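You operate a simulated robot arm through the tools that you are given. There is no shell and no other tool. Be economical: measure what you need, move in short steps, check, and stop when the job is done.

Carry out the task below with a simulated two-armed robot. There is one attempt and no reset: what you move stays moved.

JOB
Top up the electrode rinse beaker to about its ring from the titrator rinse bottle.
Fine: hold the bottle while you work its cap; end with the cap tight and the bottle back.

Only the result counts: the job must be done as asked and must still hold three seconds after the hand-in. Knocking over, shifting, dropping, spilling or breaking anything else fails it. Lids that push on must go on centred and level and be pressed home; caps that screw on are set level and turned clockwise until they are tight.

ROBOT AND FRAMES
Two 7-joint arms with two-finger parallel grippers on one trunk, on a base that drives. Base frame: it is fixed to the floor where the robot stands at the start and does not move with it; the origin is under the middle of the robot, x ahead of it, y to its left, z up. Readings come in mm, degrees, newtons and seconds.
The left shoulder is at the start at [70, 163, 1170], the right one opposite. With the tool pointing down near the work surface each hand reaches from about 400 to 880 mm from the robot's upright axis, wherever it stands, measured 20 degrees to its own side. Places, roughly: bench before the titrators [500, 0, 900]. Payload 3.43 kg a hand.
The TCP of each hand is the grasp point between the finger pads, 34 mm short of the fingertips. In the tool frame z runs along the fingers and y along their closing line. Largest opening 128 mm; finger width 24, thickness 12; the body of the gripper, 48 by 130 mm, starts 96 mm behind the TCP.
Orientation is that of the tool frame in the base frame, as [roll, pitch, yaw] about the fixed x, y, z axes, in that order (R = Rz(yaw) Ry(pitch) Rx(roll)). With the fingers straight down and closing along the base's y, the tool's x points along the base's -x, its y along +y and its z along -z.

CONTROLS
- The arms move only by the tool servo_tool. It takes "left_moves", "right_moves" or both (then of equal length, played together; a hand with none holds still); each is a list of rows, each a list of 3 entries, a list of its own where there are three numbers: the turn, a rotation vector about the tool's x, y, z in units of 6 degrees (1.0 is 6 degrees), then the shift along the tool's x, y, z in units of 25 mm (1.0 is 25 mm), then the closure, from 0 (fully open) to 1 (shut). In form: [[[ax, ay, az], [x, y, z], gripper], ...]. A call has 1 to 10 rows; each row shifts and turns the commanded pose from where the row before left it, along the tool's axes as they then stand. A call with a number of a shift or a turn outside -1 to 1 is refused whole. Rows are played at 5 a second. More than 50 mm and 8.6 degrees between two rows, or a gripper value outside its range, and nothing of the call is played. Where a pose cannot be reached the arm comes as near as it can. A force on the tool above 40 N (or 10 N above the force at the start of the call, whichever is more), or a blocked arm, ends the call early, and 0.2 s more pass. The fingers move at their own pace (about 153 mm/s each) and stop on an object; they squeeze with about 22 N. The grip force told is the motor's: it shows also when the fingers shut on nothing. Time passes only in rows, and 0.2 s behind the last, so rows that do not move let the fingers close. The reply holds the time, the measured pose of the TCP, the force on the tool along the base axes, the opening and the grip force, in the units named above and with some noise.
- Cameras (640 x 400 px; columns grow to the right, rows downward): "scene" is now at [140.6, -5.5, 1409.3]; the picture's right is [-0.06, -1.00, 0.00], its down [-0.48, 0.03, -0.88] and it looks along [0.88, -0.05, -0.48] (base axes); focal length 243 px, centre (320, 200). "left" rides on the left gripper at [76, 11, -160] in its tool frame; the picture's right is [-0.15, 0.99, 0.00], its down [-0.88, -0.13, -0.46] and it looks along [-0.45, -0.07, 0.89] (tool axes); focal length 234 px, centre (320, 200). "right" rides on the right gripper at [76, -11, -160] in its tool frame; the picture's right is [0.15, 0.99, 0.00], its down [-0.88, 0.13, -0.46] and it looks along [-0.45, 0.07, 0.89] (tool axes); focal length 234 px, centre (320, 200). There is no depth. A picture from a camera that has moved, and an enlarged one, comes with that camera's place and axes in the base frame and with its lens.
- capture(camera): a new picture of that camera. It takes no simulated time.
- move_column(by): slides the trunk up (or, below 0, down) by that many mm; the arms and the scene camera ride with it, the base frame stays. It gives what a move gives, with no picture.
- drive_base(legs): drives the robot by 1 to 6 legs, each [ahead, left, turn to the left] in mm, mm and degrees, along the robot's own axes; the way and the turn of a leg run together, so that a leg with both is an arc; at most 1500 mm and 180 degrees a leg. The arms and the cameras ride along, it lands a little off, and it stops where it bumps. It gives what a move gives.
- pan_tilt(pan, tilt): turns the head with the scene camera to pan (to the left, within 86 degrees either way) and tilt (down, from -29 to 69), counted from straight ahead of the robot. It gives what a move gives.
- inspect(camera, box): a new picture of the part [left, top, right, bottom] of that camera's present view, enlarged. It takes no simulated time.
- job_done(): hands the job in; it is judged then, once.

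Work in short steps. Places have to be worked out from the pictures, the camera data and where the tool is seen: move nearer, look again, correct. Check each grasp and each placing, and mend what went wrong. You have 120 turns and 108 pictures in all, those below and enlarged ones among them. Open the grippers and draw the arms clear of the work before you hand the job in, unless the task says otherwise; then end with one line.

The tools are called after ">>>" as name(argument=value, ...) on one line, values as JSON. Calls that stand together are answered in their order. servo_tool: Moves the arms, as the interface text tells. Its arguments: {"type":"object","properties":{"left_moves":{"type":"array","items":{"type":"array"}},"right_moves":{"type":"array","items":{"type":"array"}}},"required":[]} The other tools are called the same way: move_column (by) slides the trunk up or down; drive_base (legs) drives the base; pan_tilt (pan, tilt) turns the head that bears the scene camera; capture (camera) takes a picture; inspect (camera, box) takes an enlarged picture of a part of a camera's view; job_done () hands the job in.

At the start:

```text
clock: 0.0
left_ee_pos: [393.2, 200.5, 1269.7]
left_ee_rot: [179.9, 0.0, 180.0]
left_ft_force: [0.4, -0.8, 0.3]
left_finger_gap: 127.9
left_gripper_force: 0.1
right_ee_pos: [401.1, -183.9, 1256.6]
right_ee_rot: [180.0, 0.0, 180.0]
right_ft_force: [-0.9, 0.0, -0.2]
right_finger_gap: 128.3
right_gripper_force: 0.1
trunk travel left (down, up): [-650.0, 290.0]
robot x, y, heading: [0.6, -4.0, -0.2]
head pan, tilt: [-3.2, 28.5]
```

scene: 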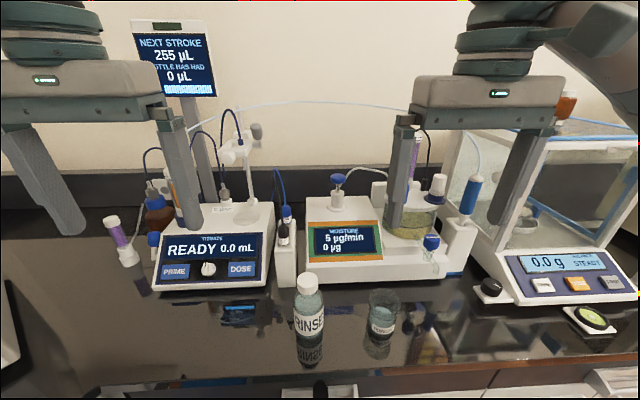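
right: 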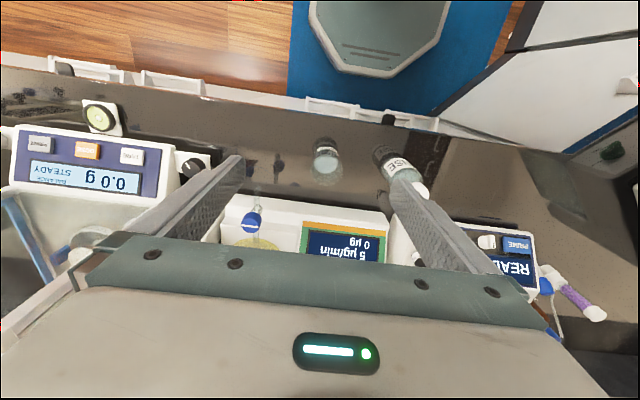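
left: 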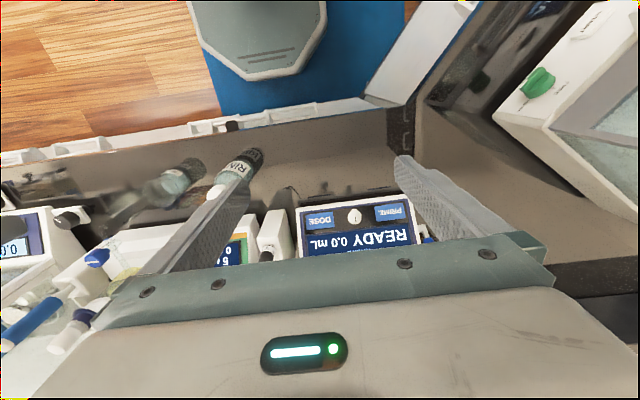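

The rinse bottle and beaker stand on the bench at the middle. I look closer to measure them.

>>> inspect(camera="scene", box=[260, 250, 440, 380])

>>> inspect(camera="right", box=[280, 110, 480, 235])

```text
3.08 times, centred on (350, 315) of scene
camera zoom: at [140.6, -5.5, 1409.3], right [-0.06, -1.0, 0.0], down [-0.48, 0.03, -0.88], along [0.88, -0.05, -0.48], focal length 748 px, centre (228, -154)
```

zoom: 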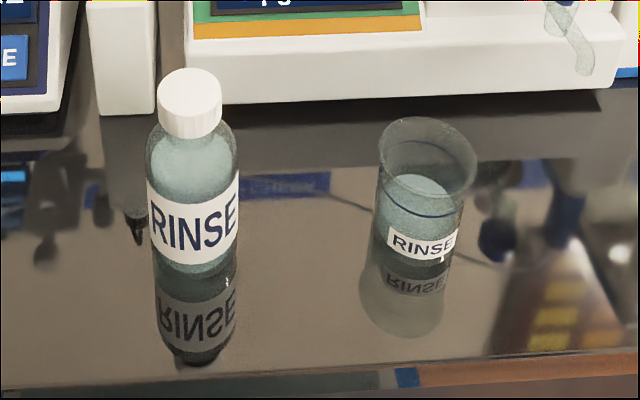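

```text
3.20 times, centred on (380, 172) of right
camera zoom: at [325.0, -194.8, 1417.0], right [-0.15, 0.99, 0.0], down [0.88, 0.13, 0.46], along [0.45, 0.07, -0.89], focal length 749 px, centre (128, 288)
```

zoom: 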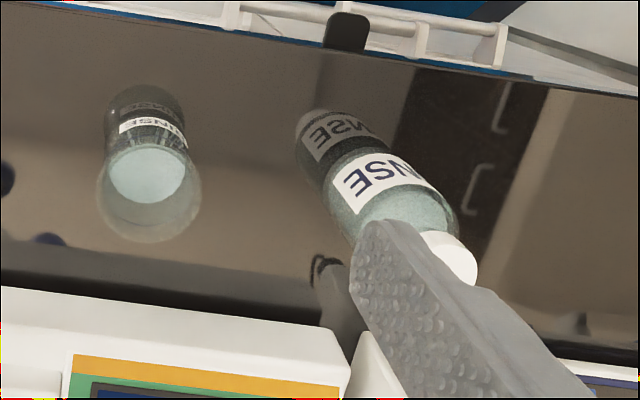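

Estimates: bottle centre about [482, 0], 60 mm wide, cap top about z 1055; beaker about [482, -164], rim z about 973. I back up 200 mm to give the right arm room to come in at a low angle.

>>> drive_base(legs=[[-200, 0, 0]])

>>> pan_tilt(pan=-6, tilt=38)

>>> capture(camera="scene")

>>> inspect(camera="scene", box=[260, 150, 400, 250])

```text
clock: 1.6
left_ee_pos: [193.6, 199.5, 1270.5]
left_ee_rot: [-180.0, -0.1, 179.6]
left_ft_force: [0.1, 0.3, 0.7]
left_finger_gap: 127.8
left_gripper_force: 0.1
right_ee_pos: [199.0, -185.7, 1257.0]
right_ee_rot: [180.0, -0.1, 179.7]
right_ft_force: [0.6, -0.1, -0.5]
right_finger_gap: 127.9
right_gripper_force: 0.1
trunk travel left (down, up): [-650.0, 290.0]
robot x, y, heading: [-202.4, 2.5, -0.5]
head pan, tilt: [-3.2, 28.5]
```

```text
clock: 2.3
left_ee_pos: [193.5, 199.1, 1270.3]
left_ee_rot: [-180.0, -0.1, 179.7]
left_ft_force: [0.2, 0.6, 0.3]
left_finger_gap: 128.0
left_gripper_force: 0.0
right_ee_pos: [200.2, -186.2, 1258.3]
right_ee_rot: [-180.0, 0.1, 179.7]
right_ft_force: [-0.3, -0.6, -0.1]
right_finger_gap: 128.0
right_gripper_force: 0.1
trunk travel left (down, up): [-650.0, 290.0]
robot x, y, heading: [-199.1, -0.5, -0.1]
head pan, tilt: [-6.0, 38.0]
```

```text
102 pictures are left
camera scene: at [-65.6, -9.7, 1394.8], right [-0.11, -0.99, 0.0], down [-0.61, 0.07, -0.79], along [0.78, -0.09, -0.61], focal length 243 px, centre (320, 200)
```

scene: 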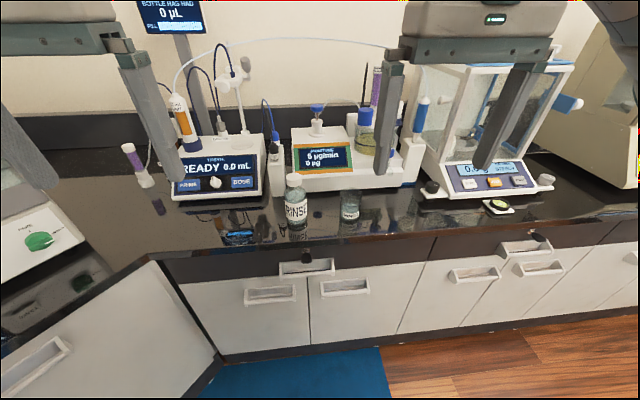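

```text
4.00 times, centred on (330, 200) of scene
camera zoom: at [-65.6, -9.7, 1394.8], right [-0.11, -0.99, 0.0], down [-0.61, 0.07, -0.79], along [0.78, -0.09, -0.61], focal length 973 px, centre (280, 200)
```

zoom: 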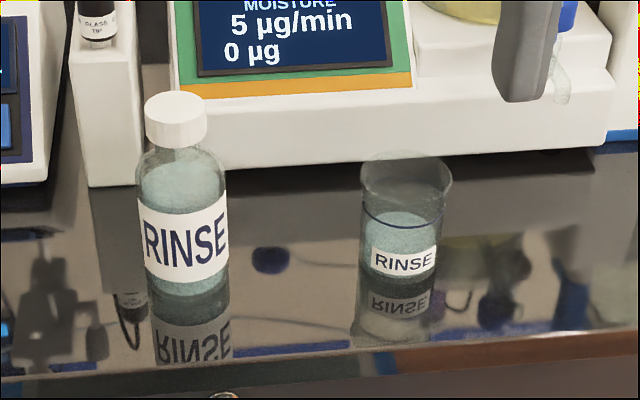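

Right hand forward first, then I pitch it towards a 30-degree-below-horizontal approach.

>>> servo_tool(right_moves=[[[0, 0, 0], [-1, 0, 0], 0], [[0, 0, 0], [-1, 0, 0], 0], [[0, 0, 0], [-1, 0, 0], 0], [[0, 0, 0], [-1, 0, 0], 0]])

>>> servo_tool(right_moves=[[[0, -1, 0], [0, 0, 0], 0], [[0, -1, 0], [0, 0, 0], 0], [[0, -1, 0], [0, 0, 0], 0], [[0, -1, 0], [0, 0, 0], 0], [[0, -1, 0], [0, 0, 0], 0], [[0, -1, 0], [0, 0, 0], 0], [[0, -1, 0], [0, 0, 0], 0], [[0, -1, 0], [0, 0, 0], 0], [[0, -1, 0], [0, 0, 0], 0], [[0, -1, 0], [0, 0, 0], 0]])

```text
clock: 3.3
left_ee_pos: [195.9, 199.6, 1270.0]
left_ee_rot: [180.0, -0.1, 179.7]
left_ft_force: [0.1, 0.4, 0.3]
left_finger_gap: 127.9
left_gripper_force: 0.1
right_ee_pos: [300.7, -188.2, 1257.5]
right_ee_rot: [-180.0, -0.1, 179.7]
right_ft_force: [0.5, -0.3, -0.3]
right_finger_gap: 127.6
right_gripper_force: 0.0
trunk travel left (down, up): [-650.0, 290.0]
robot x, y, heading: [-203.7, -1.4, -0.3]
head pan, tilt: [-6.0, 38.0]
```

```text
clock: 5.5
left_ee_pos: [194.1, 198.9, 1270.4]
left_ee_rot: [180.0, 0.0, 179.7]
left_ft_force: [-0.2, -0.3, -0.9]
left_finger_gap: 128.1
left_gripper_force: 0.0
right_ee_pos: [301.2, -186.0, 1258.3]
right_ee_rot: [179.9, 59.9, 179.6]
right_ft_force: [0.1, -0.4, 0.2]
right_finger_gap: 128.0
right_gripper_force: 0.0
trunk travel left (down, up): [-650.0, 290.0]
robot x, y, heading: [-200.2, 1.8, -0.4]
head pan, tilt: [-6.0, 38.0]
```

Orientation is as wanted. I move the right hand to a pre-grasp spot short of the bottle at about [381, 0, 1020].

>>> servo_tool(right_moves=[[[0, 0, 0], [0.664, 0.744, 0.752], 0], [[0, 0, 0], [0.664, 0.744, 0.752], 0], [[0, 0, 0], [0.664, 0.744, 0.752], 0], [[0, 0, 0], [0.664, 0.744, 0.752], 0], [[0, 0, 0], [0.664, 0.744, 0.752], 0], [[0, 0, 0], [0.664, 0.744, 0.752], 0], [[0, 0, 0], [0.664, 0.744, 0.752], 0], [[0, 0, 0], [0.664, 0.744, 0.752], 0], [[0, 0, 0], [0.664, 0.744, 0.752], 0], [[0, 0, 0], [0.664, 0.744, 0.752], 0]])

>>> capture(camera="right")

>>> capture(camera="scene")

```text
clock: 7.7
left_ee_pos: [195.0, 200.6, 1269.2]
left_ee_rot: [180.0, -0.1, 179.7]
left_ft_force: [-0.2, -0.2, 0.1]
left_finger_gap: 128.1
left_gripper_force: 0.1
right_ee_pos: [383.8, -1.3, 1022.3]
right_ee_rot: [-179.9, 60.0, 179.7]
right_ft_force: [-0.5, 0.6, 0.3]
right_finger_gap: 128.0
right_gripper_force: 0.0
right hand out of reach, approached as far as the arm can: row 1
trunk travel left (down, up): [-650.0, 290.0]
robot x, y, heading: [-198.3, -0.1, -0.6]
head pan, tilt: [-6.0, 38.0]
```

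```text
100 pictures are left
camera right: at [207.6, -9.5, 1037.3], right [-0.07, 0.99, -0.13], down [0.05, 0.13, 0.99], along [1.0, 0.06, -0.06], focal length 234 px, centre (320, 200)
```

right: 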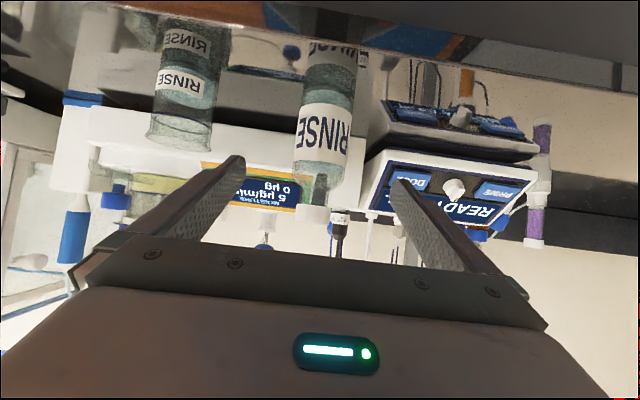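

```text
99 pictures are left
camera scene: at [-64.2, -8.8, 1394.6], right [-0.11, -0.99, 0.0], down [-0.61, 0.07, -0.79], along [0.78, -0.09, -0.62], focal length 243 px, centre (320, 200)
```

scene: 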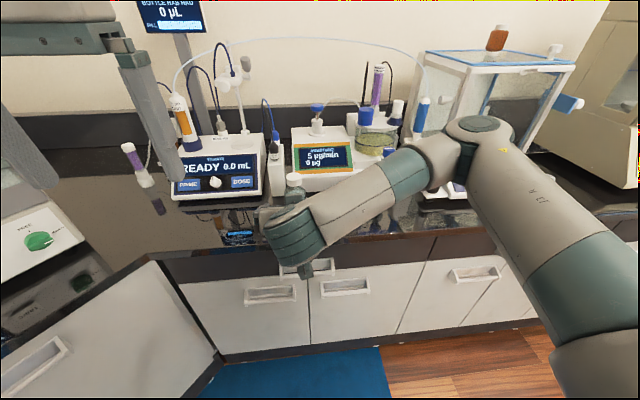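

Excellent side view. I enlarge it to measure the bottle, beaker, water level and ring.

>>> inspect(camera="right", box=[130, 20, 380, 176])

>>> inspect(camera="right", box=[140, 30, 240, 160])

```text
2.56 times, centred on (255, 98) of right
camera zoom: at [207.6, -9.5, 1037.3], right [-0.07, 0.99, -0.13], down [0.05, 0.13, 0.99], along [1.0, 0.06, -0.06], focal length 600 px, centre (486, 461)
```

zoom: 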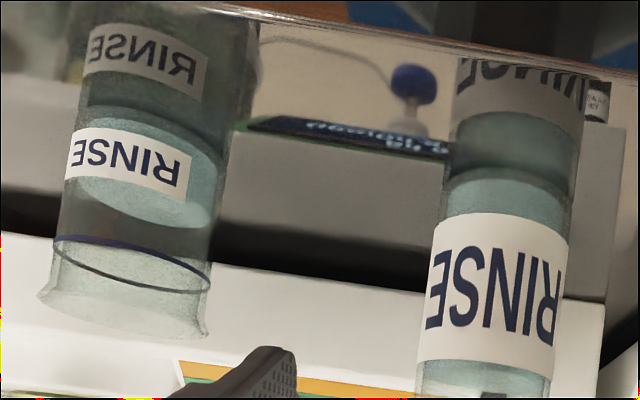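

```text
3.08 times, centred on (190, 95) of right
camera zoom: at [207.6, -9.5, 1037.3], right [-0.07, 0.99, -0.13], down [0.05, 0.13, 0.99], along [1.0, 0.06, -0.06], focal length 720 px, centre (720, 523)
```

zoom: 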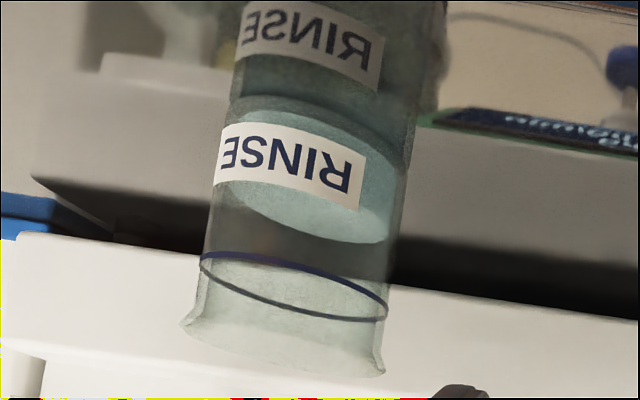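

Bottle axis is about [487, 1], and water in the beaker stands some 30 mm under its ring. I advance along the fingers to straddle the bottle at z about 957.

>>> servo_tool(right_moves=[[[0, 0, 0], [0.04, 0.02, 0.97], 0], [[0, 0, 0], [0.04, 0.02, 0.97], 0], [[0, 0, 0], [0.04, 0.0, 0.97], 0], [[0, 0, 0], [0.04, 0, 0.97], 0], [[0, 0, 0], [0.04, 0, 0.97], 0], [[0, 0, 0], [0, 0, 0], 0]])

>>> capture(camera="right")

>>> capture(camera="scene")

```text
clock: 9.1
left_ee_pos: [193.2, 199.8, 1269.8]
left_ee_rot: [-180.0, 0.0, 179.7]
left_ft_force: [-0.7, -0.6, 0.5]
left_finger_gap: 128.1
left_gripper_force: 0.1
right_ee_pos: [487.0, 1.8, 958.6]
right_ee_rot: [-179.9, 60.0, 179.6]
right_ft_force: [-0.1, 0.0, -0.1]
right_finger_gap: 128.2
right_gripper_force: 0.1
trunk travel left (down, up): [-650.0, 290.0]
robot x, y, heading: [-203.5, -2.9, -0.6]
head pan, tilt: [-6.0, 38.0]
```

```text
96 pictures are left
camera right: at [310.7, -8.0, 972.3], right [-0.07, 0.99, -0.13], down [0.05, 0.13, 0.99], along [1.0, 0.06, -0.06], focal length 234 px, centre (320, 200)
```

right: 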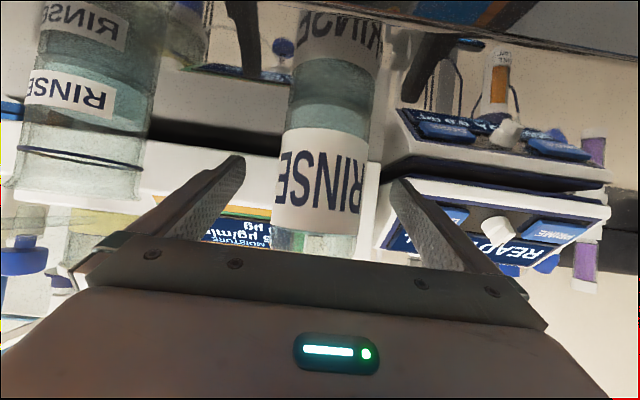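

```text
95 pictures are left
camera scene: at [-65.1, -9.6, 1394.7], right [-0.11, -0.99, 0.0], down [-0.61, 0.07, -0.79], along [0.78, -0.09, -0.62], focal length 243 px, centre (320, 200)
```

scene: 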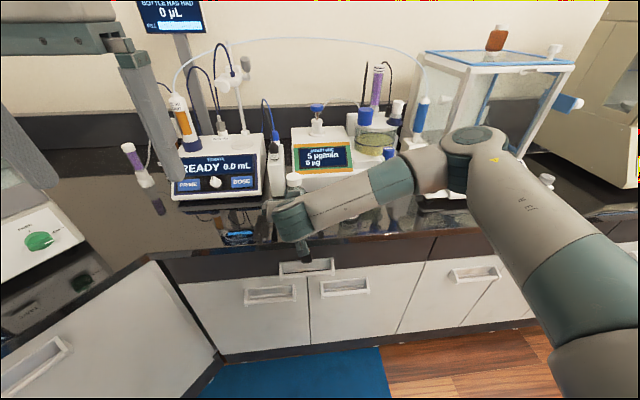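

Fingers straddle the bottle centrally. I close the right gripper.

>>> servo_tool(right_moves=[[[0, 0, 0], [0, 0, 0], 1], [[0, 0, 0], [0, 0, 0], 1], [[0, 0, 0], [0, 0, 0], 1], [[0, 0, 0], [0, 0, 0], 1], [[0, 0, 0], [0, 0, 0], 1]])

>>> inspect(camera="scene", box=[230, 140, 390, 260])

>>> inspect(camera="right", box=[0, 0, 400, 250])

```text
clock: 10.3
left_ee_pos: [194.6, 199.9, 1268.7]
left_ee_rot: [-180.0, 0.0, 179.7]
left_ft_force: [0.5, 0.5, 0.1]
left_finger_gap: 128.0
left_gripper_force: 0.1
right_ee_pos: [487.4, 1.2, 958.5]
right_ee_rot: [-180.0, 60.0, 179.7]
right_ft_force: [1.0, -1.0, 0.2]
right_finger_gap: 61.5
right_gripper_force: 21.6
trunk travel left (down, up): [-650.0, 290.0]
robot x, y, heading: [-198.4, -0.6, -0.2]
head pan, tilt: [-6.0, 38.0]
```

```text
3.33 times, centred on (310, 200) of scene
camera zoom: at [-64.5, -9.8, 1394.6], right [-0.11, -0.99, 0.0], down [-0.61, 0.07, -0.79], along [0.78, -0.09, -0.62], focal length 811 px, centre (353, 200)
```

zoom: 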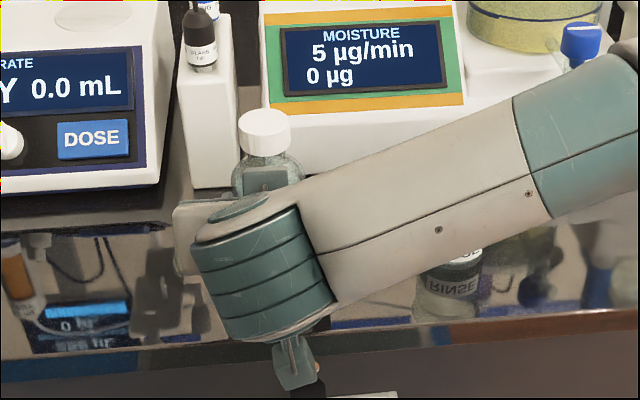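

```text
1.60 times, centred on (200, 125) of right
camera zoom: at [310.9, -8.1, 972.3], right [-0.07, 0.99, -0.13], down [0.05, 0.13, 0.99], along [1.0, 0.06, -0.06], focal length 375 px, centre (512, 320)
```

zoom: 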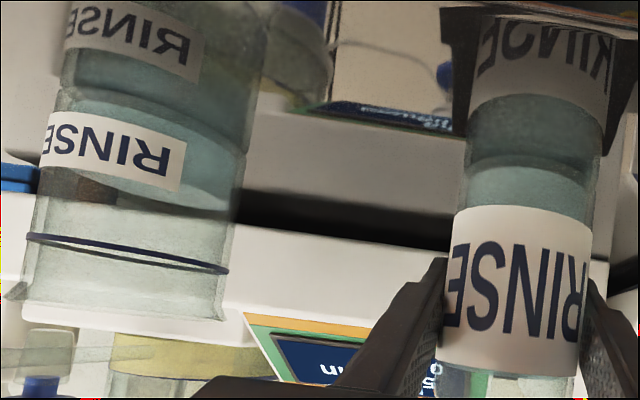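

Bottle held (gap 61.5). Now I bring the left hand, tool down, above the cap.

>>> servo_tool(left_moves=[[[0, 0, 0], [-1, -0.8, 0.1], 0], [[0, 0, 0], [-1, -0.8, 0.1], 0], [[0, 0, 0], [-1, -0.8, 0.1], 0], [[0, 0, 0], [-1, -0.8, 0.1], 0], [[0, 0, 0], [-1, -0.8, 0.1], 0], [[0, 0, 0], [-1, -0.8, 0.1], 0], [[0, 0, 0], [-1, -0.8, 0.1], 0], [[0, 0, 0], [-1, -0.8, 0.1], 0], [[0, 0, 0], [-1, -0.8, 0.1], 0], [[0, 0, 0], [-1, -0.8, 0.1], 0]], right_moves=[[[0, 0, 0], [0, 0, 0], 1], [[0, 0, 0], [0, 0, 0], 1], [[0, 0, 0], [0, 0, 0], 1], [[0, 0, 0], [0, 0, 0], 1], [[0, 0, 0], [0, 0, 0], 1], [[0, 0, 0], [0, 0, 0], 1], [[0, 0, 0], [0, 0, 0], 1], [[0, 0, 0], [0, 0, 0], 1], [[0, 0, 0], [0, 0, 0], 1], [[0, 0, 0], [0, 0, 0], 1]])

>>> servo_tool(left_moves=[[[0, 0, 0], [-0.88, 0, 0.5], 0], [[0, 0, 0], [-0.88, 0, 0.5], 0], [[0, 0, 0], [0, 0, 1], 0], [[0, 0, 0], [0, 0, 1], 0]])

>>> capture(camera="left")

>>> capture(camera="scene")

```text
clock: 12.5
left_ee_pos: [443.0, -2.1, 1244.7]
left_ee_rot: [179.8, -0.1, 179.8]
left_ft_force: [-0.1, -0.2, -0.5]
left_finger_gap: 128.0
left_gripper_force: 0.0
right_ee_pos: [487.2, 0.2, 957.8]
right_ee_rot: [179.9, 60.0, 179.5]
right_ft_force: [0.3, 0.1, 0.2]
right_finger_gap: 61.5
right_gripper_force: 21.9
trunk travel left (down, up): [-650.0, 290.0]
robot x, y, heading: [-201.3, -0.6, -0.3]
head pan, tilt: [-6.0, 38.0]
```

```text
clock: 13.5
left_ee_pos: [487.1, -2.4, 1168.8]
left_ee_rot: [179.9, -0.1, 179.7]
left_ft_force: [-0.3, -0.5, -0.1]
left_finger_gap: 127.9
left_gripper_force: 0.0
right_ee_pos: [487.9, 2.5, 958.4]
right_ee_rot: [179.9, 59.9, 179.7]
right_ft_force: [0.9, 0.4, -0.7]
right_finger_gap: 61.3
right_gripper_force: 21.7
trunk travel left (down, up): [-650.0, 290.0]
robot x, y, heading: [-197.8, 1.6, -0.4]
head pan, tilt: [-6.0, 38.0]
```

```text
92 pictures are left
camera left: at [411.5, 9.6, 1329.6], right [0.15, 0.99, 0.0], down [0.88, -0.13, 0.45], along [0.45, -0.07, -0.89], focal length 234 px, centre (320, 200)
```

left: 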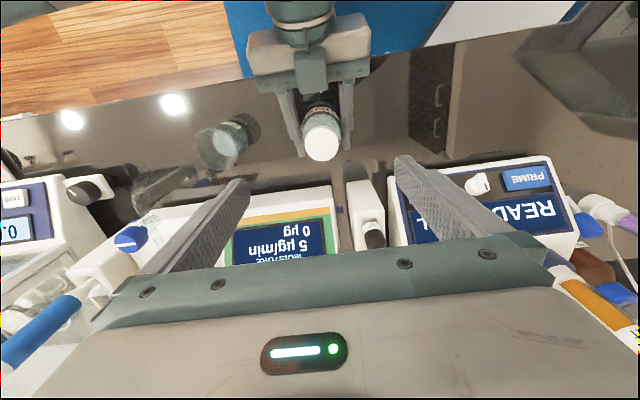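

```text
91 pictures are left
camera scene: at [-64.0, -9.8, 1394.6], right [-0.11, -0.99, 0.0], down [-0.61, 0.07, -0.79], along [0.78, -0.09, -0.62], focal length 243 px, centre (320, 200)
```

scene: 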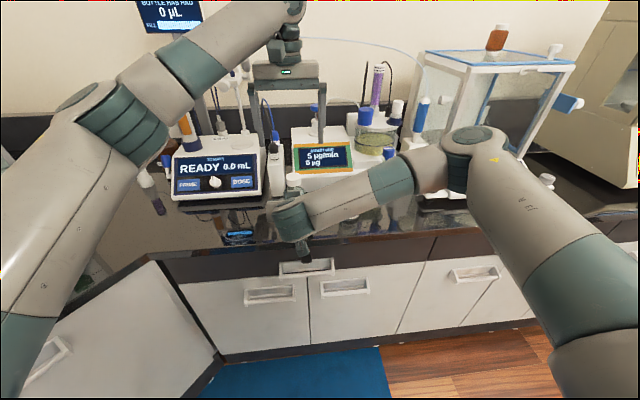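

I enlarge the left view to fix the cap centre.

>>> inspect(camera="left", box=[270, 90, 374, 155])

```text
6.15 times, centred on (322, 122) of left
camera zoom: at [411.5, 9.6, 1329.6], right [0.15, 0.99, 0.0], down [0.88, -0.13, 0.45], along [0.45, -0.07, -0.89], focal length 1441 px, centre (308, 677)
```

zoom: 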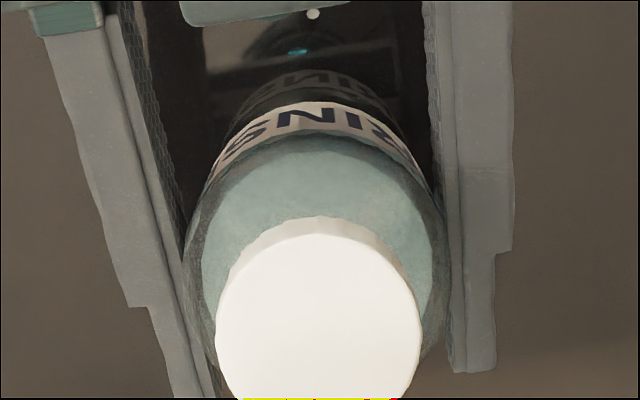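

Ray intersection puts the cap centre at about [478, 1], top z about 1050. I correct the left hand and descend with partly open fingers.

>>> servo_tool(left_moves=[[[0, 0, 0], [0.36, 0.13, 0.5], 0.4], [[0, 0, 0], [0, 0, 0.9], 0.4], [[0, 0, 0], [0, 0, 0.9], 0.4], [[0, 0, 0], [0, 0, 0.7], 0.4], [[0, 0, 0], [0, 0, 0], 0.4]])

>>> capture(camera="left")

>>> inspect(camera="scene", box=[230, 120, 390, 220])

```text
clock: 14.7
left_ee_pos: [481.3, 0.2, 1094.5]
left_ee_rot: [-180.0, 0.0, 179.8]
left_ft_force: [0.0, -0.1, -0.3]
left_finger_gap: 77.0
left_gripper_force: 0.1
right_ee_pos: [486.9, 1.8, 957.7]
right_ee_rot: [-179.9, 59.9, 179.7]
right_ft_force: [1.4, 0.0, 0.1]
right_finger_gap: 61.7
right_gripper_force: 22.5
trunk travel left (down, up): [-650.0, 290.0]
robot x, y, heading: [-202.5, 3.0, -0.3]
head pan, tilt: [-6.0, 38.0]
```

```text
89 pictures are left
camera left: at [404.6, 12.0, 1254.2], right [0.15, 0.99, 0.0], down [0.88, -0.13, 0.46], along [0.45, -0.07, -0.89], focal length 234 px, centre (320, 200)
```

left: 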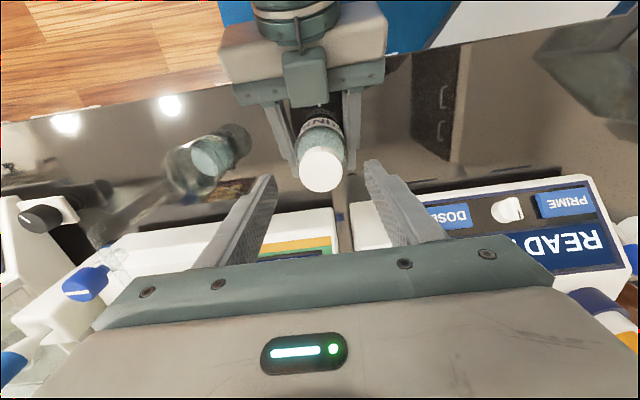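

```text
4.00 times, centred on (310, 170) of scene
camera zoom: at [-64.4, -9.7, 1394.6], right [-0.11, -0.99, 0.0], down [-0.61, 0.07, -0.79], along [0.78, -0.09, -0.62], focal length 973 px, centre (360, 320)
```

zoom: 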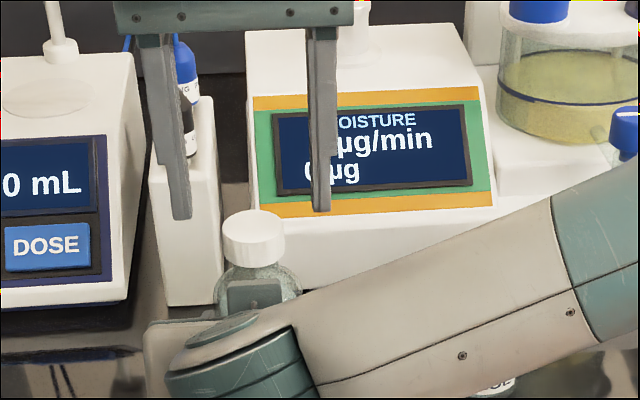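

Cap centre about [477, 2], well between the fingers. I descend to z 1057 and close.

>>> servo_tool(left_moves=[[[0, 0, 0], [0.14, 0.04, 0.5], 0.4], [[0, 0, 0], [0, 0, 0.5], 0.4], [[0, 0, 0], [0, 0, 0.5], 0.4], [[0, 0, 0], [0, 0, 0], 0.4], [[0, 0, 0], [0, 0, 0], 1], [[0, 0, 0], [0, 0, 0], 1], [[0, 0, 0], [0, 0, 0], 1]])

>>> inspect(camera="scene", box=[230, 120, 390, 220])

>>> capture(camera="left")

```text
clock: 16.3
left_ee_pos: [475.2, 1.0, 1055.4]
left_ee_rot: [-179.9, 0.0, 179.6]
left_ft_force: [-1.2, -3.4, -0.5]
left_finger_gap: 37.9
left_gripper_force: 21.8
right_ee_pos: [487.2, 1.3, 958.8]
right_ee_rot: [180.0, 59.9, 179.7]
right_ft_force: [0.7, 2.2, 0.8]
right_finger_gap: 61.7
right_gripper_force: 22.1
trunk travel left (down, up): [-650.0, 290.0]
robot x, y, heading: [-200.3, 0.5, -0.3]
head pan, tilt: [-6.0, 38.0]
```

```text
4.00 times, centred on (310, 170) of scene
camera zoom: at [-64.4, -9.8, 1394.6], right [-0.11, -0.99, 0.0], down [-0.61, 0.07, -0.79], along [0.78, -0.09, -0.62], focal length 973 px, centre (360, 320)
```

zoom: 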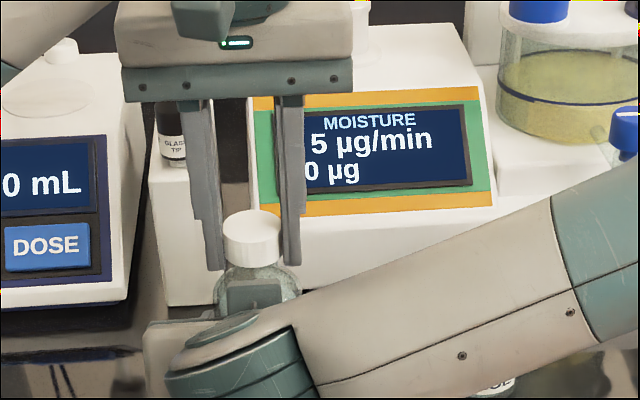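

```text
86 pictures are left
camera left: at [399.8, 13.1, 1216.8], right [0.15, 0.99, 0.0], down [0.88, -0.14, 0.46], along [0.45, -0.07, -0.89], focal length 234 px, centre (320, 200)
```

left: 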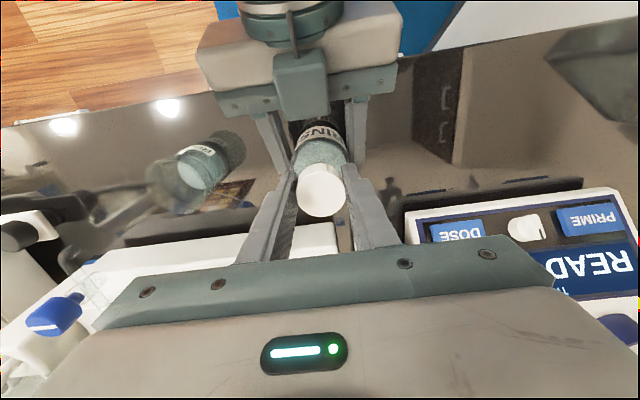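

Cap gripped (gap 38). I unscrew 60 degrees counter-clockwise and watch forces.

>>> servo_tool(left_moves=[[[0, 0, -1], [0, 0, 0], 1], [[0, 0, -1], [0, 0, 0], 1], [[0, 0, -1], [0, 0, 0], 1], [[0, 0, -1], [0, 0, 0], 1], [[0, 0, -1], [0, 0, 0], 1], [[0, 0, -1], [0, 0, 0], 1], [[0, 0, -1], [0, 0, 0], 1], [[0, 0, -1], [0, 0, 0], 1], [[0, 0, -1], [0, 0, 0], 1], [[0, 0, -1], [0, 0, 0], 1]])

>>> inspect(camera="scene", box=[230, 120, 390, 220])

>>> inspect(camera="right", box=[0, 0, 400, 250])

```text
clock: 18.5
left_ee_pos: [473.7, 1.1, 1056.2]
left_ee_rot: [-179.9, -0.1, -120.2]
left_ft_force: [8.6, -21.8, 2.1]
left_finger_gap: 38.0
left_gripper_force: 21.9
right_ee_pos: [485.7, 2.7, 959.2]
right_ee_rot: [-180.0, 60.0, 179.8]
right_ft_force: [-9.5, 24.8, 1.1]
right_finger_gap: 61.9
right_gripper_force: 21.7
trunk travel left (down, up): [-650.0, 290.0]
robot x, y, heading: [-200.4, 0.4, -0.1]
head pan, tilt: [-6.0, 38.0]
```

```text
4.00 times, centred on (310, 170) of scene
camera zoom: at [-65.3, -9.2, 1394.7], right [-0.11, -0.99, 0.0], down [-0.61, 0.07, -0.79], along [0.78, -0.09, -0.62], focal length 973 px, centre (360, 320)
```

zoom: 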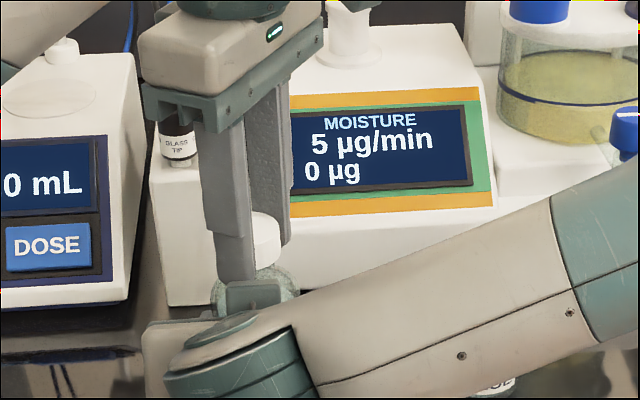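

```text
1.60 times, centred on (200, 125) of right
camera zoom: at [310.0, -7.1, 972.7], right [-0.07, 0.99, -0.13], down [0.05, 0.13, 0.99], along [1.0, 0.06, -0.05], focal length 375 px, centre (512, 320)
```

zoom: 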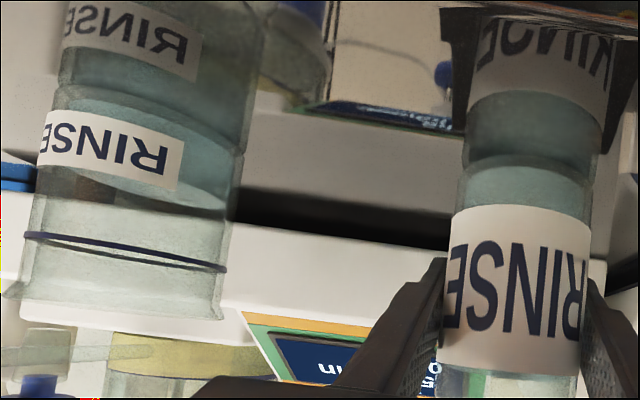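

The label stays put, so the cap turns or slips; the side force says I'm about 3 mm off the cap's axis in x. I release a little, turn back beyond zero to +60 degrees, and recentre.

>>> servo_tool(left_moves=[[[0, 0, 0], [0, 0, 0], 0.55], [[0, 0, 0], [0, 0, 0], 0.55], [[0, 0, 1], [0, 0, 0], 0.55], [[0, 0, 1], [0, 0, 0], 0.55], [[0, 0, 1], [0, 0, 0], 0.55], [[0, 0, 1], [0, 0, 0], 0.55], [[0, 0, 1], [0, 0, 0], 0.55], [[0, 0, 1], [0, 0, 0], 0.55], [[0, 0, 1], [0, 0, 0], 0.55], [[0, 0, 1], [0, 0, 0], 0.55]])

>>> servo_tool(left_moves=[[[0, 0, 1], [0, 0, 0], 0.55], [[0, 0, 1], [0, 0, 0], 0.55], [[0, 0, 0], [-0.12, 0, 0], 0.55], [[0, 0, 1], [0, 0, 0], 0.55], [[0, 0, 1], [0, 0, 0], 0.55], [[0, 0, 1], [0, 0, 0], 0.55], [[0, 0, 1], [0, 0, 0], 0.55], [[0, 0, 1], [0, 0, 0], 0.55], [[0, 0, 1], [0, 0, 0], 0.55], [[0, 0, 1], [0, 0, 0], 0.55]])

>>> inspect(camera="scene", box=[230, 120, 390, 220])

>>> capture(camera="left")

```text
clock: 20.7
left_ee_pos: [473.2, 3.1, 1058.6]
left_ee_rot: [-180.0, 0.0, -168.4]
left_ft_force: [0.3, -0.2, -0.3]
left_finger_gap: 57.7
left_gripper_force: 0.1
right_ee_pos: [488.2, 0.9, 958.9]
right_ee_rot: [179.9, 60.0, 179.7]
right_ft_force: [0.6, -3.2, 1.7]
right_finger_gap: 61.4
right_gripper_force: 22.8
trunk travel left (down, up): [-650.0, 290.0]
robot x, y, heading: [-199.9, 1.9, -0.4]
head pan, tilt: [-6.0, 38.0]
```

```text
clock: 22.9
left_ee_pos: [477.2, 3.0, 1056.7]
left_ee_rot: [180.0, 0.1, 137.7]
left_ft_force: [0.5, -1.2, -0.4]
left_finger_gap: 57.4
left_gripper_force: 0.1
right_ee_pos: [486.8, 1.7, 957.2]
right_ee_rot: [-180.0, 60.0, 179.7]
right_ft_force: [-0.2, -1.0, 1.3]
right_finger_gap: 61.8
right_gripper_force: 21.5
trunk travel left (down, up): [-650.0, 290.0]
robot x, y, heading: [-200.4, 3.0, -0.4]
head pan, tilt: [-6.0, 38.0]
```

```text
4.00 times, centred on (310, 170) of scene
camera zoom: at [-64.7, -9.8, 1394.6], right [-0.11, -0.99, 0.0], down [-0.61, 0.07, -0.79], along [0.78, -0.09, -0.62], focal length 973 px, centre (360, 320)
```

zoom: 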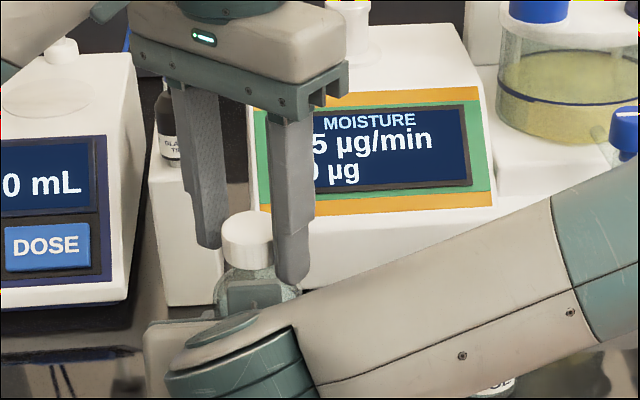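

```text
82 pictures are left
camera left: at [428.9, 61.9, 1217.3], right [0.77, 0.63, 0.0], down [0.56, -0.69, 0.46], along [0.29, -0.35, -0.89], focal length 234 px, centre (320, 200)
```

left: 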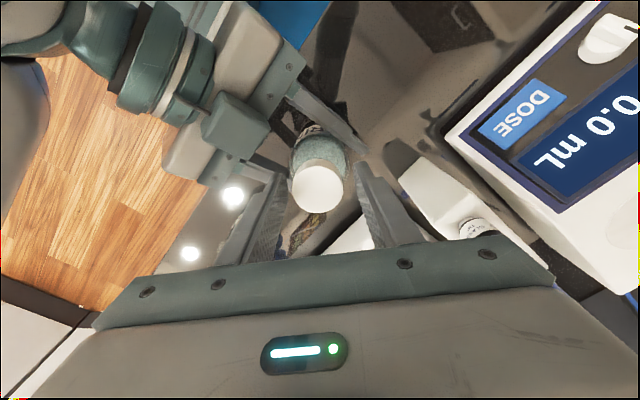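

>>> inspect(camera="left", box=[270, 130, 370, 230])

```text
4.00 times, centred on (320, 180) of left
camera zoom: at [428.9, 61.9, 1217.3], right [0.77, 0.63, 0.0], down [0.56, -0.69, 0.46], along [0.29, -0.35, -0.89], focal length 937 px, centre (320, 280)
```

zoom: 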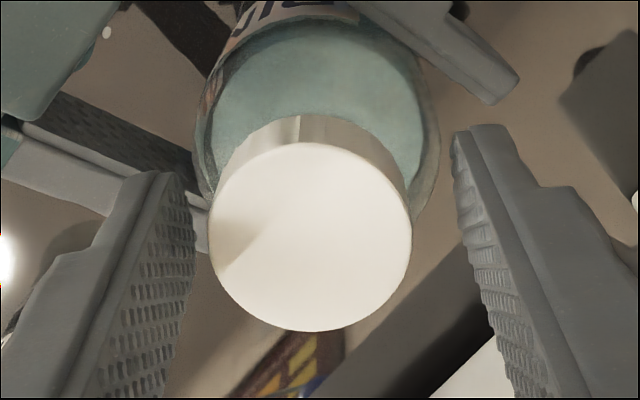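

The cap sits about 2 mm off along the closing line; I correct, grip and unscrew 48 degrees first to check the forces.

>>> servo_tool(left_moves=[[[0, 0, 0], [0.03, -0.1, 0], 0.55], [[0, 0, 0], [0, 0, 0], 1], [[0, 0, 0], [0, 0, 0], 1], [[0, 0, -1], [0, 0, 0], 1], [[0, 0, -1], [0, 0, 0], 1], [[0, 0, -1], [0, 0, 0], 1], [[0, 0, -1], [0, 0, 0], 1], [[0, 0, -1], [0, 0, 0], 1], [[0, 0, -1], [0, 0, 0], 1], [[0, 0, -1], [0, 0, 0], 1]])

>>> inspect(camera="left", box=[270, 130, 370, 230])

```text
clock: 25.1
left_ee_pos: [474.4, 2.4, 1056.1]
left_ee_rot: [-179.9, 0.0, 179.8]
left_ft_force: [9.7, -2.9, 0.8]
left_finger_gap: 37.9
left_gripper_force: 21.8
right_ee_pos: [486.5, 1.8, 957.8]
right_ee_rot: [-180.0, 59.9, 179.8]
right_ft_force: [-7.6, 3.2, 0.4]
right_finger_gap: 61.5
right_gripper_force: 22.1
trunk travel left (down, up): [-650.0, 290.0]
robot x, y, heading: [-201.0, 1.3, -0.5]
head pan, tilt: [-6.0, 38.0]
```

```text
4.00 times, centred on (320, 180) of left
camera zoom: at [399.0, 12.9, 1217.6], right [0.15, 0.99, 0.0], down [0.88, -0.13, 0.46], along [0.45, -0.07, -0.89], focal length 937 px, centre (320, 280)
```

zoom: 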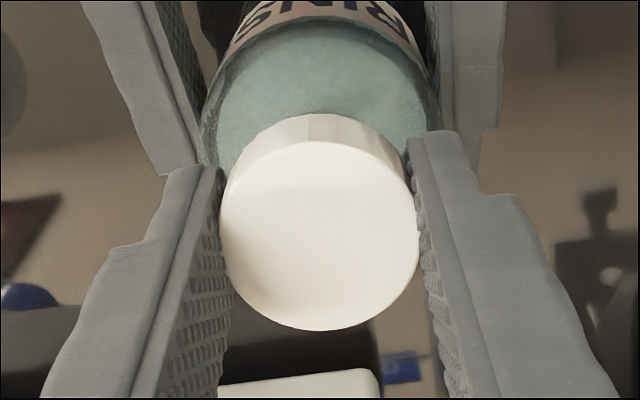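

Forces are modest; I continue another 60 degrees with a 1 mm relief.

>>> servo_tool(left_moves=[[[0, 0, -1], [-0.05, 0, 0], 1], [[0, 0, -1], [0, 0, 0], 1], [[0, 0, -1], [0, 0, 0], 1], [[0, 0, -1], [0, 0, 0], 1], [[0, 0, -1], [0, 0, 0], 1], [[0, 0, -1], [0, 0, 0], 1], [[0, 0, -1], [0, 0, 0], 1], [[0, 0, -1], [0, 0, 0], 1], [[0, 0, -1], [0, 0, 0], 1], [[0, 0, -1], [0, 0, 0], 1]])

>>> inspect(camera="scene", box=[270, 150, 340, 200])

>>> inspect(camera="left", box=[270, 130, 370, 230])

```text
clock: 27.3
left_ee_pos: [476.2, 0.2, 1056.6]
left_ee_rot: [180.0, -0.1, -120.2]
left_ft_force: [5.1, 7.7, 11.8]
left_finger_gap: 37.9
left_gripper_force: 21.5
right_ee_pos: [487.5, 1.2, 958.3]
right_ee_rot: [-179.9, 60.1, 179.7]
right_ft_force: [-1.7, -7.0, -0.4]
right_finger_gap: 61.3
right_gripper_force: 22.0
trunk travel left (down, up): [-650.0, 290.0]
robot x, y, heading: [-200.4, 3.3, -0.4]
head pan, tilt: [-6.0, 38.0]
```

```text
8.00 times, centred on (305, 175) of scene
camera zoom: at [-64.9, -9.8, 1394.7], right [-0.11, -0.99, 0.0], down [-0.61, 0.07, -0.79], along [0.78, -0.09, -0.62], focal length 1946 px, centre (440, 400)
```

zoom: 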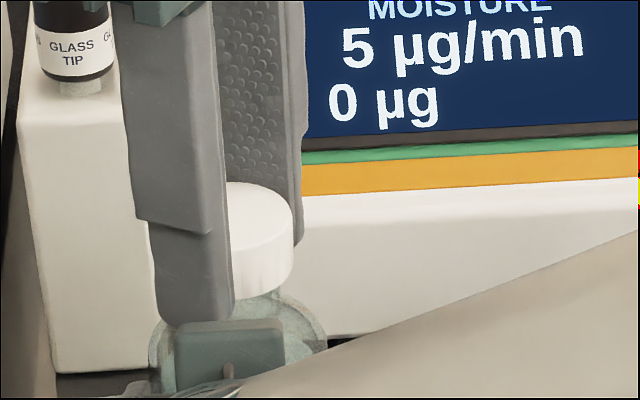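

```text
4.00 times, centred on (320, 180) of left
camera zoom: at [427.5, -60.1, 1217.4], right [-0.78, 0.62, 0.0], down [0.55, 0.7, 0.46], along [0.28, 0.36, -0.89], focal length 937 px, centre (320, 280)
```

zoom: 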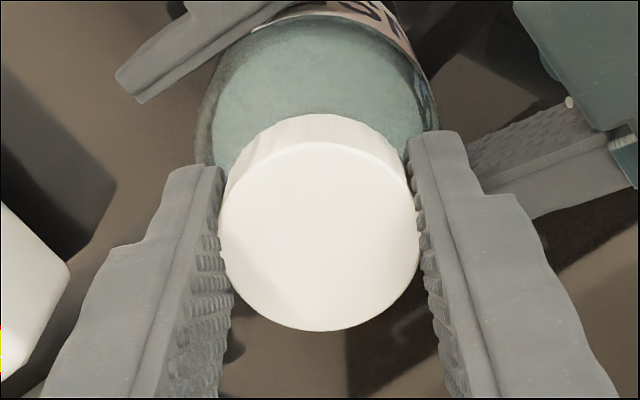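

A +12 N vertical force shows the cap climbing on its thread. I go on turning with a slight lift.

>>> servo_tool(left_moves=[[[0, 0, -1], [0, 0, -0.04], 1], [[0, 0, -1], [0, 0, -0.01], 1], [[0, 0, -1], [0, 0, -0.01], 1], [[0, 0, -1], [0, 0, -0.01], 1], [[0, 0, -1], [0, 0, -0.01], 1], [[0, 0, -1], [0, 0, -0.01], 1], [[0, 0, -1], [0, 0, -0.01], 1], [[0, 0, -1], [0, 0, -0.01], 1], [[0, 0, -1], [0, 0, -0.01], 1], [[0, 0, -1], [0, 0, -0.01], 1]])

>>> inspect(camera="left", box=[270, 130, 370, 230])

```text
clock: 29.5
left_ee_pos: [506.9, 24.1, 1055.7]
left_ee_rot: [179.9, -0.5, -61.3]
left_ft_force: [-6.8, -16.4, 13.4]
left_finger_gap: 42.1
left_gripper_force: 21.7
left hand out of reach, approached as far as the arm can: row 9, 10
right_ee_pos: [484.4, 5.0, 960.6]
right_ee_rot: [-179.9, 60.1, -179.7]
right_ft_force: [3.3, 15.9, 0.6]
right_finger_gap: 66.1
right_gripper_force: 22.0
trunk travel left (down, up): [-650.0, 290.0]
robot x, y, heading: [-199.2, 1.5, -0.5]
head pan, tilt: [-6.0, 38.0]
```

```text
4.00 times, centred on (320, 180) of left
camera zoom: at [533.0, -47.5, 1216.3], right [-0.94, -0.35, 0.0], down [-0.31, 0.84, 0.45], along [-0.16, 0.42, -0.89], focal length 937 px, centre (320, 280)
```

zoom: 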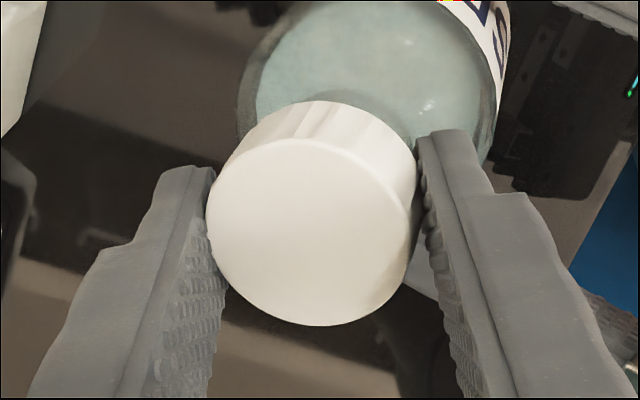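

At its wrist limit the left hand was carried off sideways by 30 mm, tilting the bottle in the right grip. I look before undoing it.

>>> capture(camera="scene")

>>> capture(camera="right")

>>> inspect(camera="scene", box=[230, 120, 390, 220])

```text
76 pictures are left
camera scene: at [-67.6, -7.4, 1395.5], right [-0.11, -0.99, 0.0], down [-0.61, 0.07, -0.79], along [0.78, -0.09, -0.61], focal length 243 px, centre (320, 200)
```

scene: 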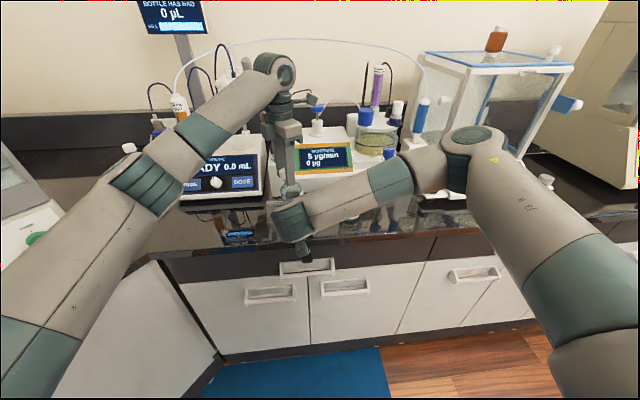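

```text
75 pictures are left
camera right: at [307.6, -5.1, 974.3], right [-0.07, 0.99, -0.13], down [0.04, 0.13, 0.99], along [1.0, 0.07, -0.05], focal length 234 px, centre (320, 200)
```

right: 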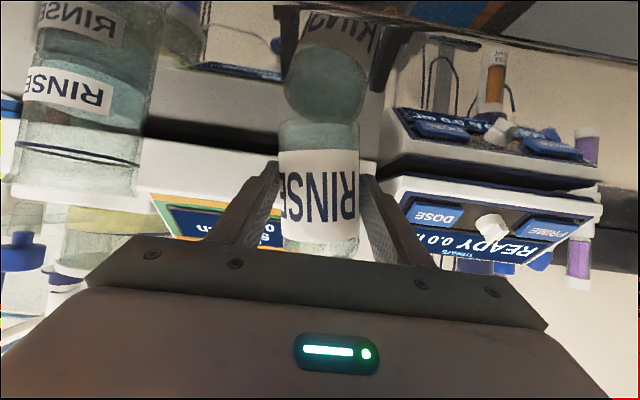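

```text
4.00 times, centred on (310, 170) of scene
camera zoom: at [-67.6, -7.4, 1395.5], right [-0.11, -0.99, 0.0], down [-0.61, 0.07, -0.79], along [0.78, -0.09, -0.61], focal length 973 px, centre (360, 320)
```

zoom: 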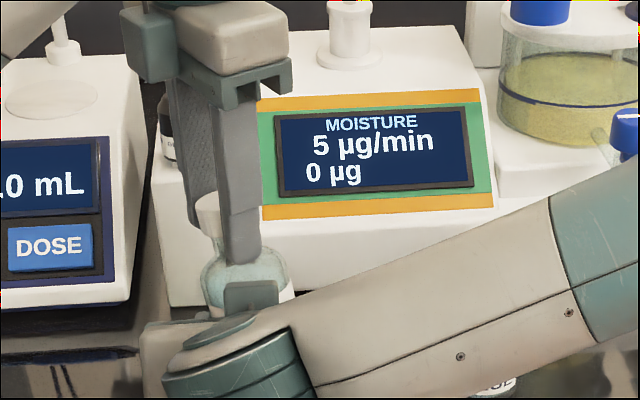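

The cap is still on and the bottle just leans in the grip. I back off the turn by 18 degrees so the left hand returns over the axis and uprights the bottle.

>>> servo_tool(left_moves=[[[0, 0, 1], [0, 0, 0], 1], [[0, 0, 1], [0, 0, 0], 1], [[0, 0, 1], [0, 0, 0], 1], [[0, 0, 0], [0, 0, 0], 1]])

>>> capture(camera="right")

>>> inspect(camera="left", box=[220, 70, 420, 230])

```text
clock: 30.5
left_ee_pos: [508.0, 26.8, 1051.3]
left_ee_rot: [-179.9, 0.1, -78.2]
left_ft_force: [1.0, -3.7, 7.8]
left_finger_gap: 40.5
left_gripper_force: 22.0
right_ee_pos: [485.5, 1.6, 959.5]
right_ee_rot: [-179.8, 60.1, 179.9]
right_ft_force: [-6.4, 9.8, 7.0]
right_finger_gap: 65.2
right_gripper_force: 21.9
trunk travel left (down, up): [-650.0, 290.0]
robot x, y, heading: [-201.1, 0.1, -0.1]
head pan, tilt: [-6.0, 38.0]
```

```text
73 pictures are left
camera right: at [308.9, -7.6, 973.7], right [-0.07, 0.99, -0.13], down [0.04, 0.13, 0.99], along [1.0, 0.06, -0.05], focal length 234 px, centre (320, 200)
```

right: 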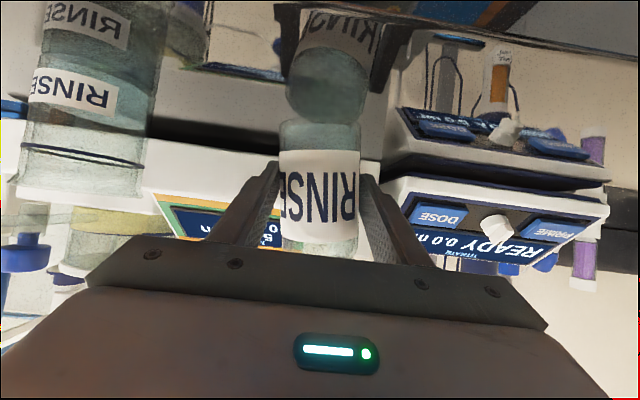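

```text
2.50 times, centred on (320, 150) of left
camera zoom: at [511.4, -51.1, 1212.3], right [-1.0, -0.06, 0.0], down [-0.05, 0.89, 0.46], along [-0.03, 0.46, -0.89], focal length 585 px, centre (320, 325)
```

zoom: 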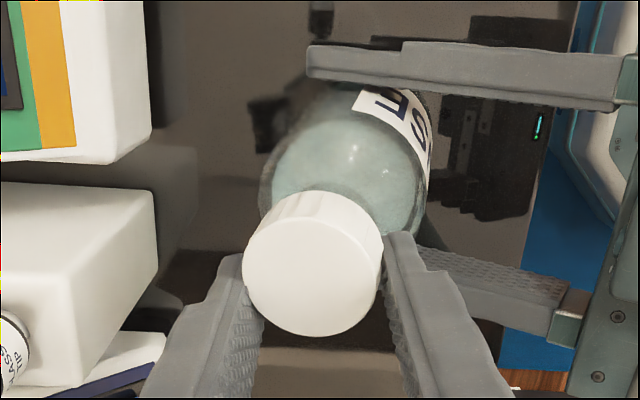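

The commanded pose had been clipped, so I translate the left hand back over the axis in small steps to upright the bottle.

>>> servo_tool(left_moves=[[[0, 0, 0], [0.15, 0.29, -0.04], 1], [[0, 0, 0], [0.15, 0.29, -0.04], 1], [[0, 0, 0], [0.15, 0.29, -0.04], 1], [[0, 0, 0], [0.15, 0.29, -0.04], 1], [[0, 0, 0], [0.15, 0.29, -0.04], 1], [[0, 0, 0], [0, 0, 0], 1]])

>>> capture(camera="right")

>>> inspect(camera="left", box=[220, 70, 420, 230])

```text
clock: 31.9
left_ee_pos: [478.7, -1.3, 1056.2]
left_ee_rot: [-179.9, 0.1, -78.2]
left_ft_force: [8.4, 18.7, -0.2]
left_finger_gap: 37.8
left_gripper_force: 22.0
right_ee_pos: [487.6, 1.3, 957.1]
right_ee_rot: [-180.0, 59.8, 179.5]
right_ft_force: [-9.5, -19.7, -2.9]
right_finger_gap: 65.5
right_gripper_force: 21.9
trunk travel left (down, up): [-650.0, 290.0]
robot x, y, heading: [-196.9, -0.5, -0.6]
head pan, tilt: [-6.0, 38.0]
```

```text
71 pictures are left
camera right: at [311.3, -8.4, 971.9], right [-0.07, 0.99, -0.13], down [0.05, 0.13, 0.99], along [1.0, 0.06, -0.06], focal length 234 px, centre (320, 200)
```

right: 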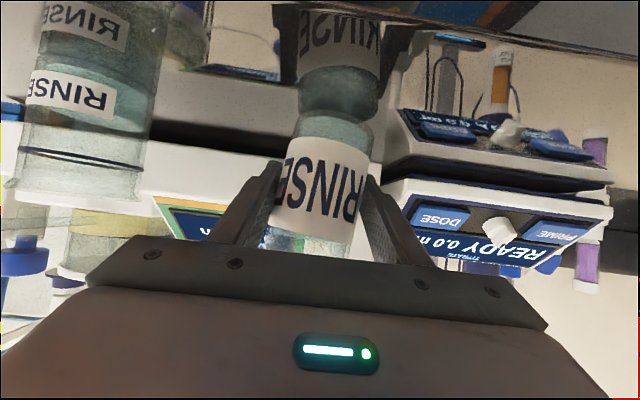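

```text
2.50 times, centred on (320, 150) of left
camera zoom: at [483.5, -78.3, 1216.5], right [-1.0, -0.06, 0.0], down [-0.05, 0.89, 0.46], along [-0.03, 0.46, -0.89], focal length 585 px, centre (320, 325)
```

zoom: 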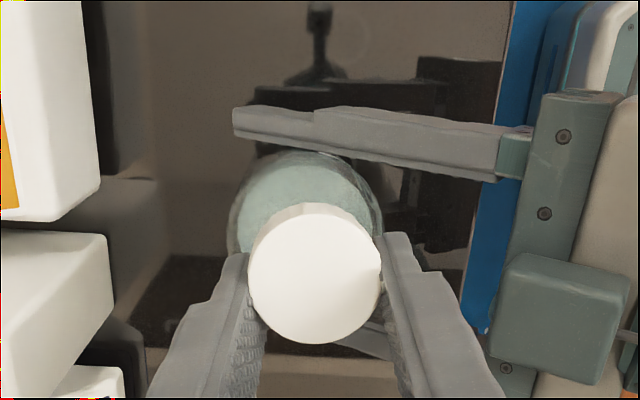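

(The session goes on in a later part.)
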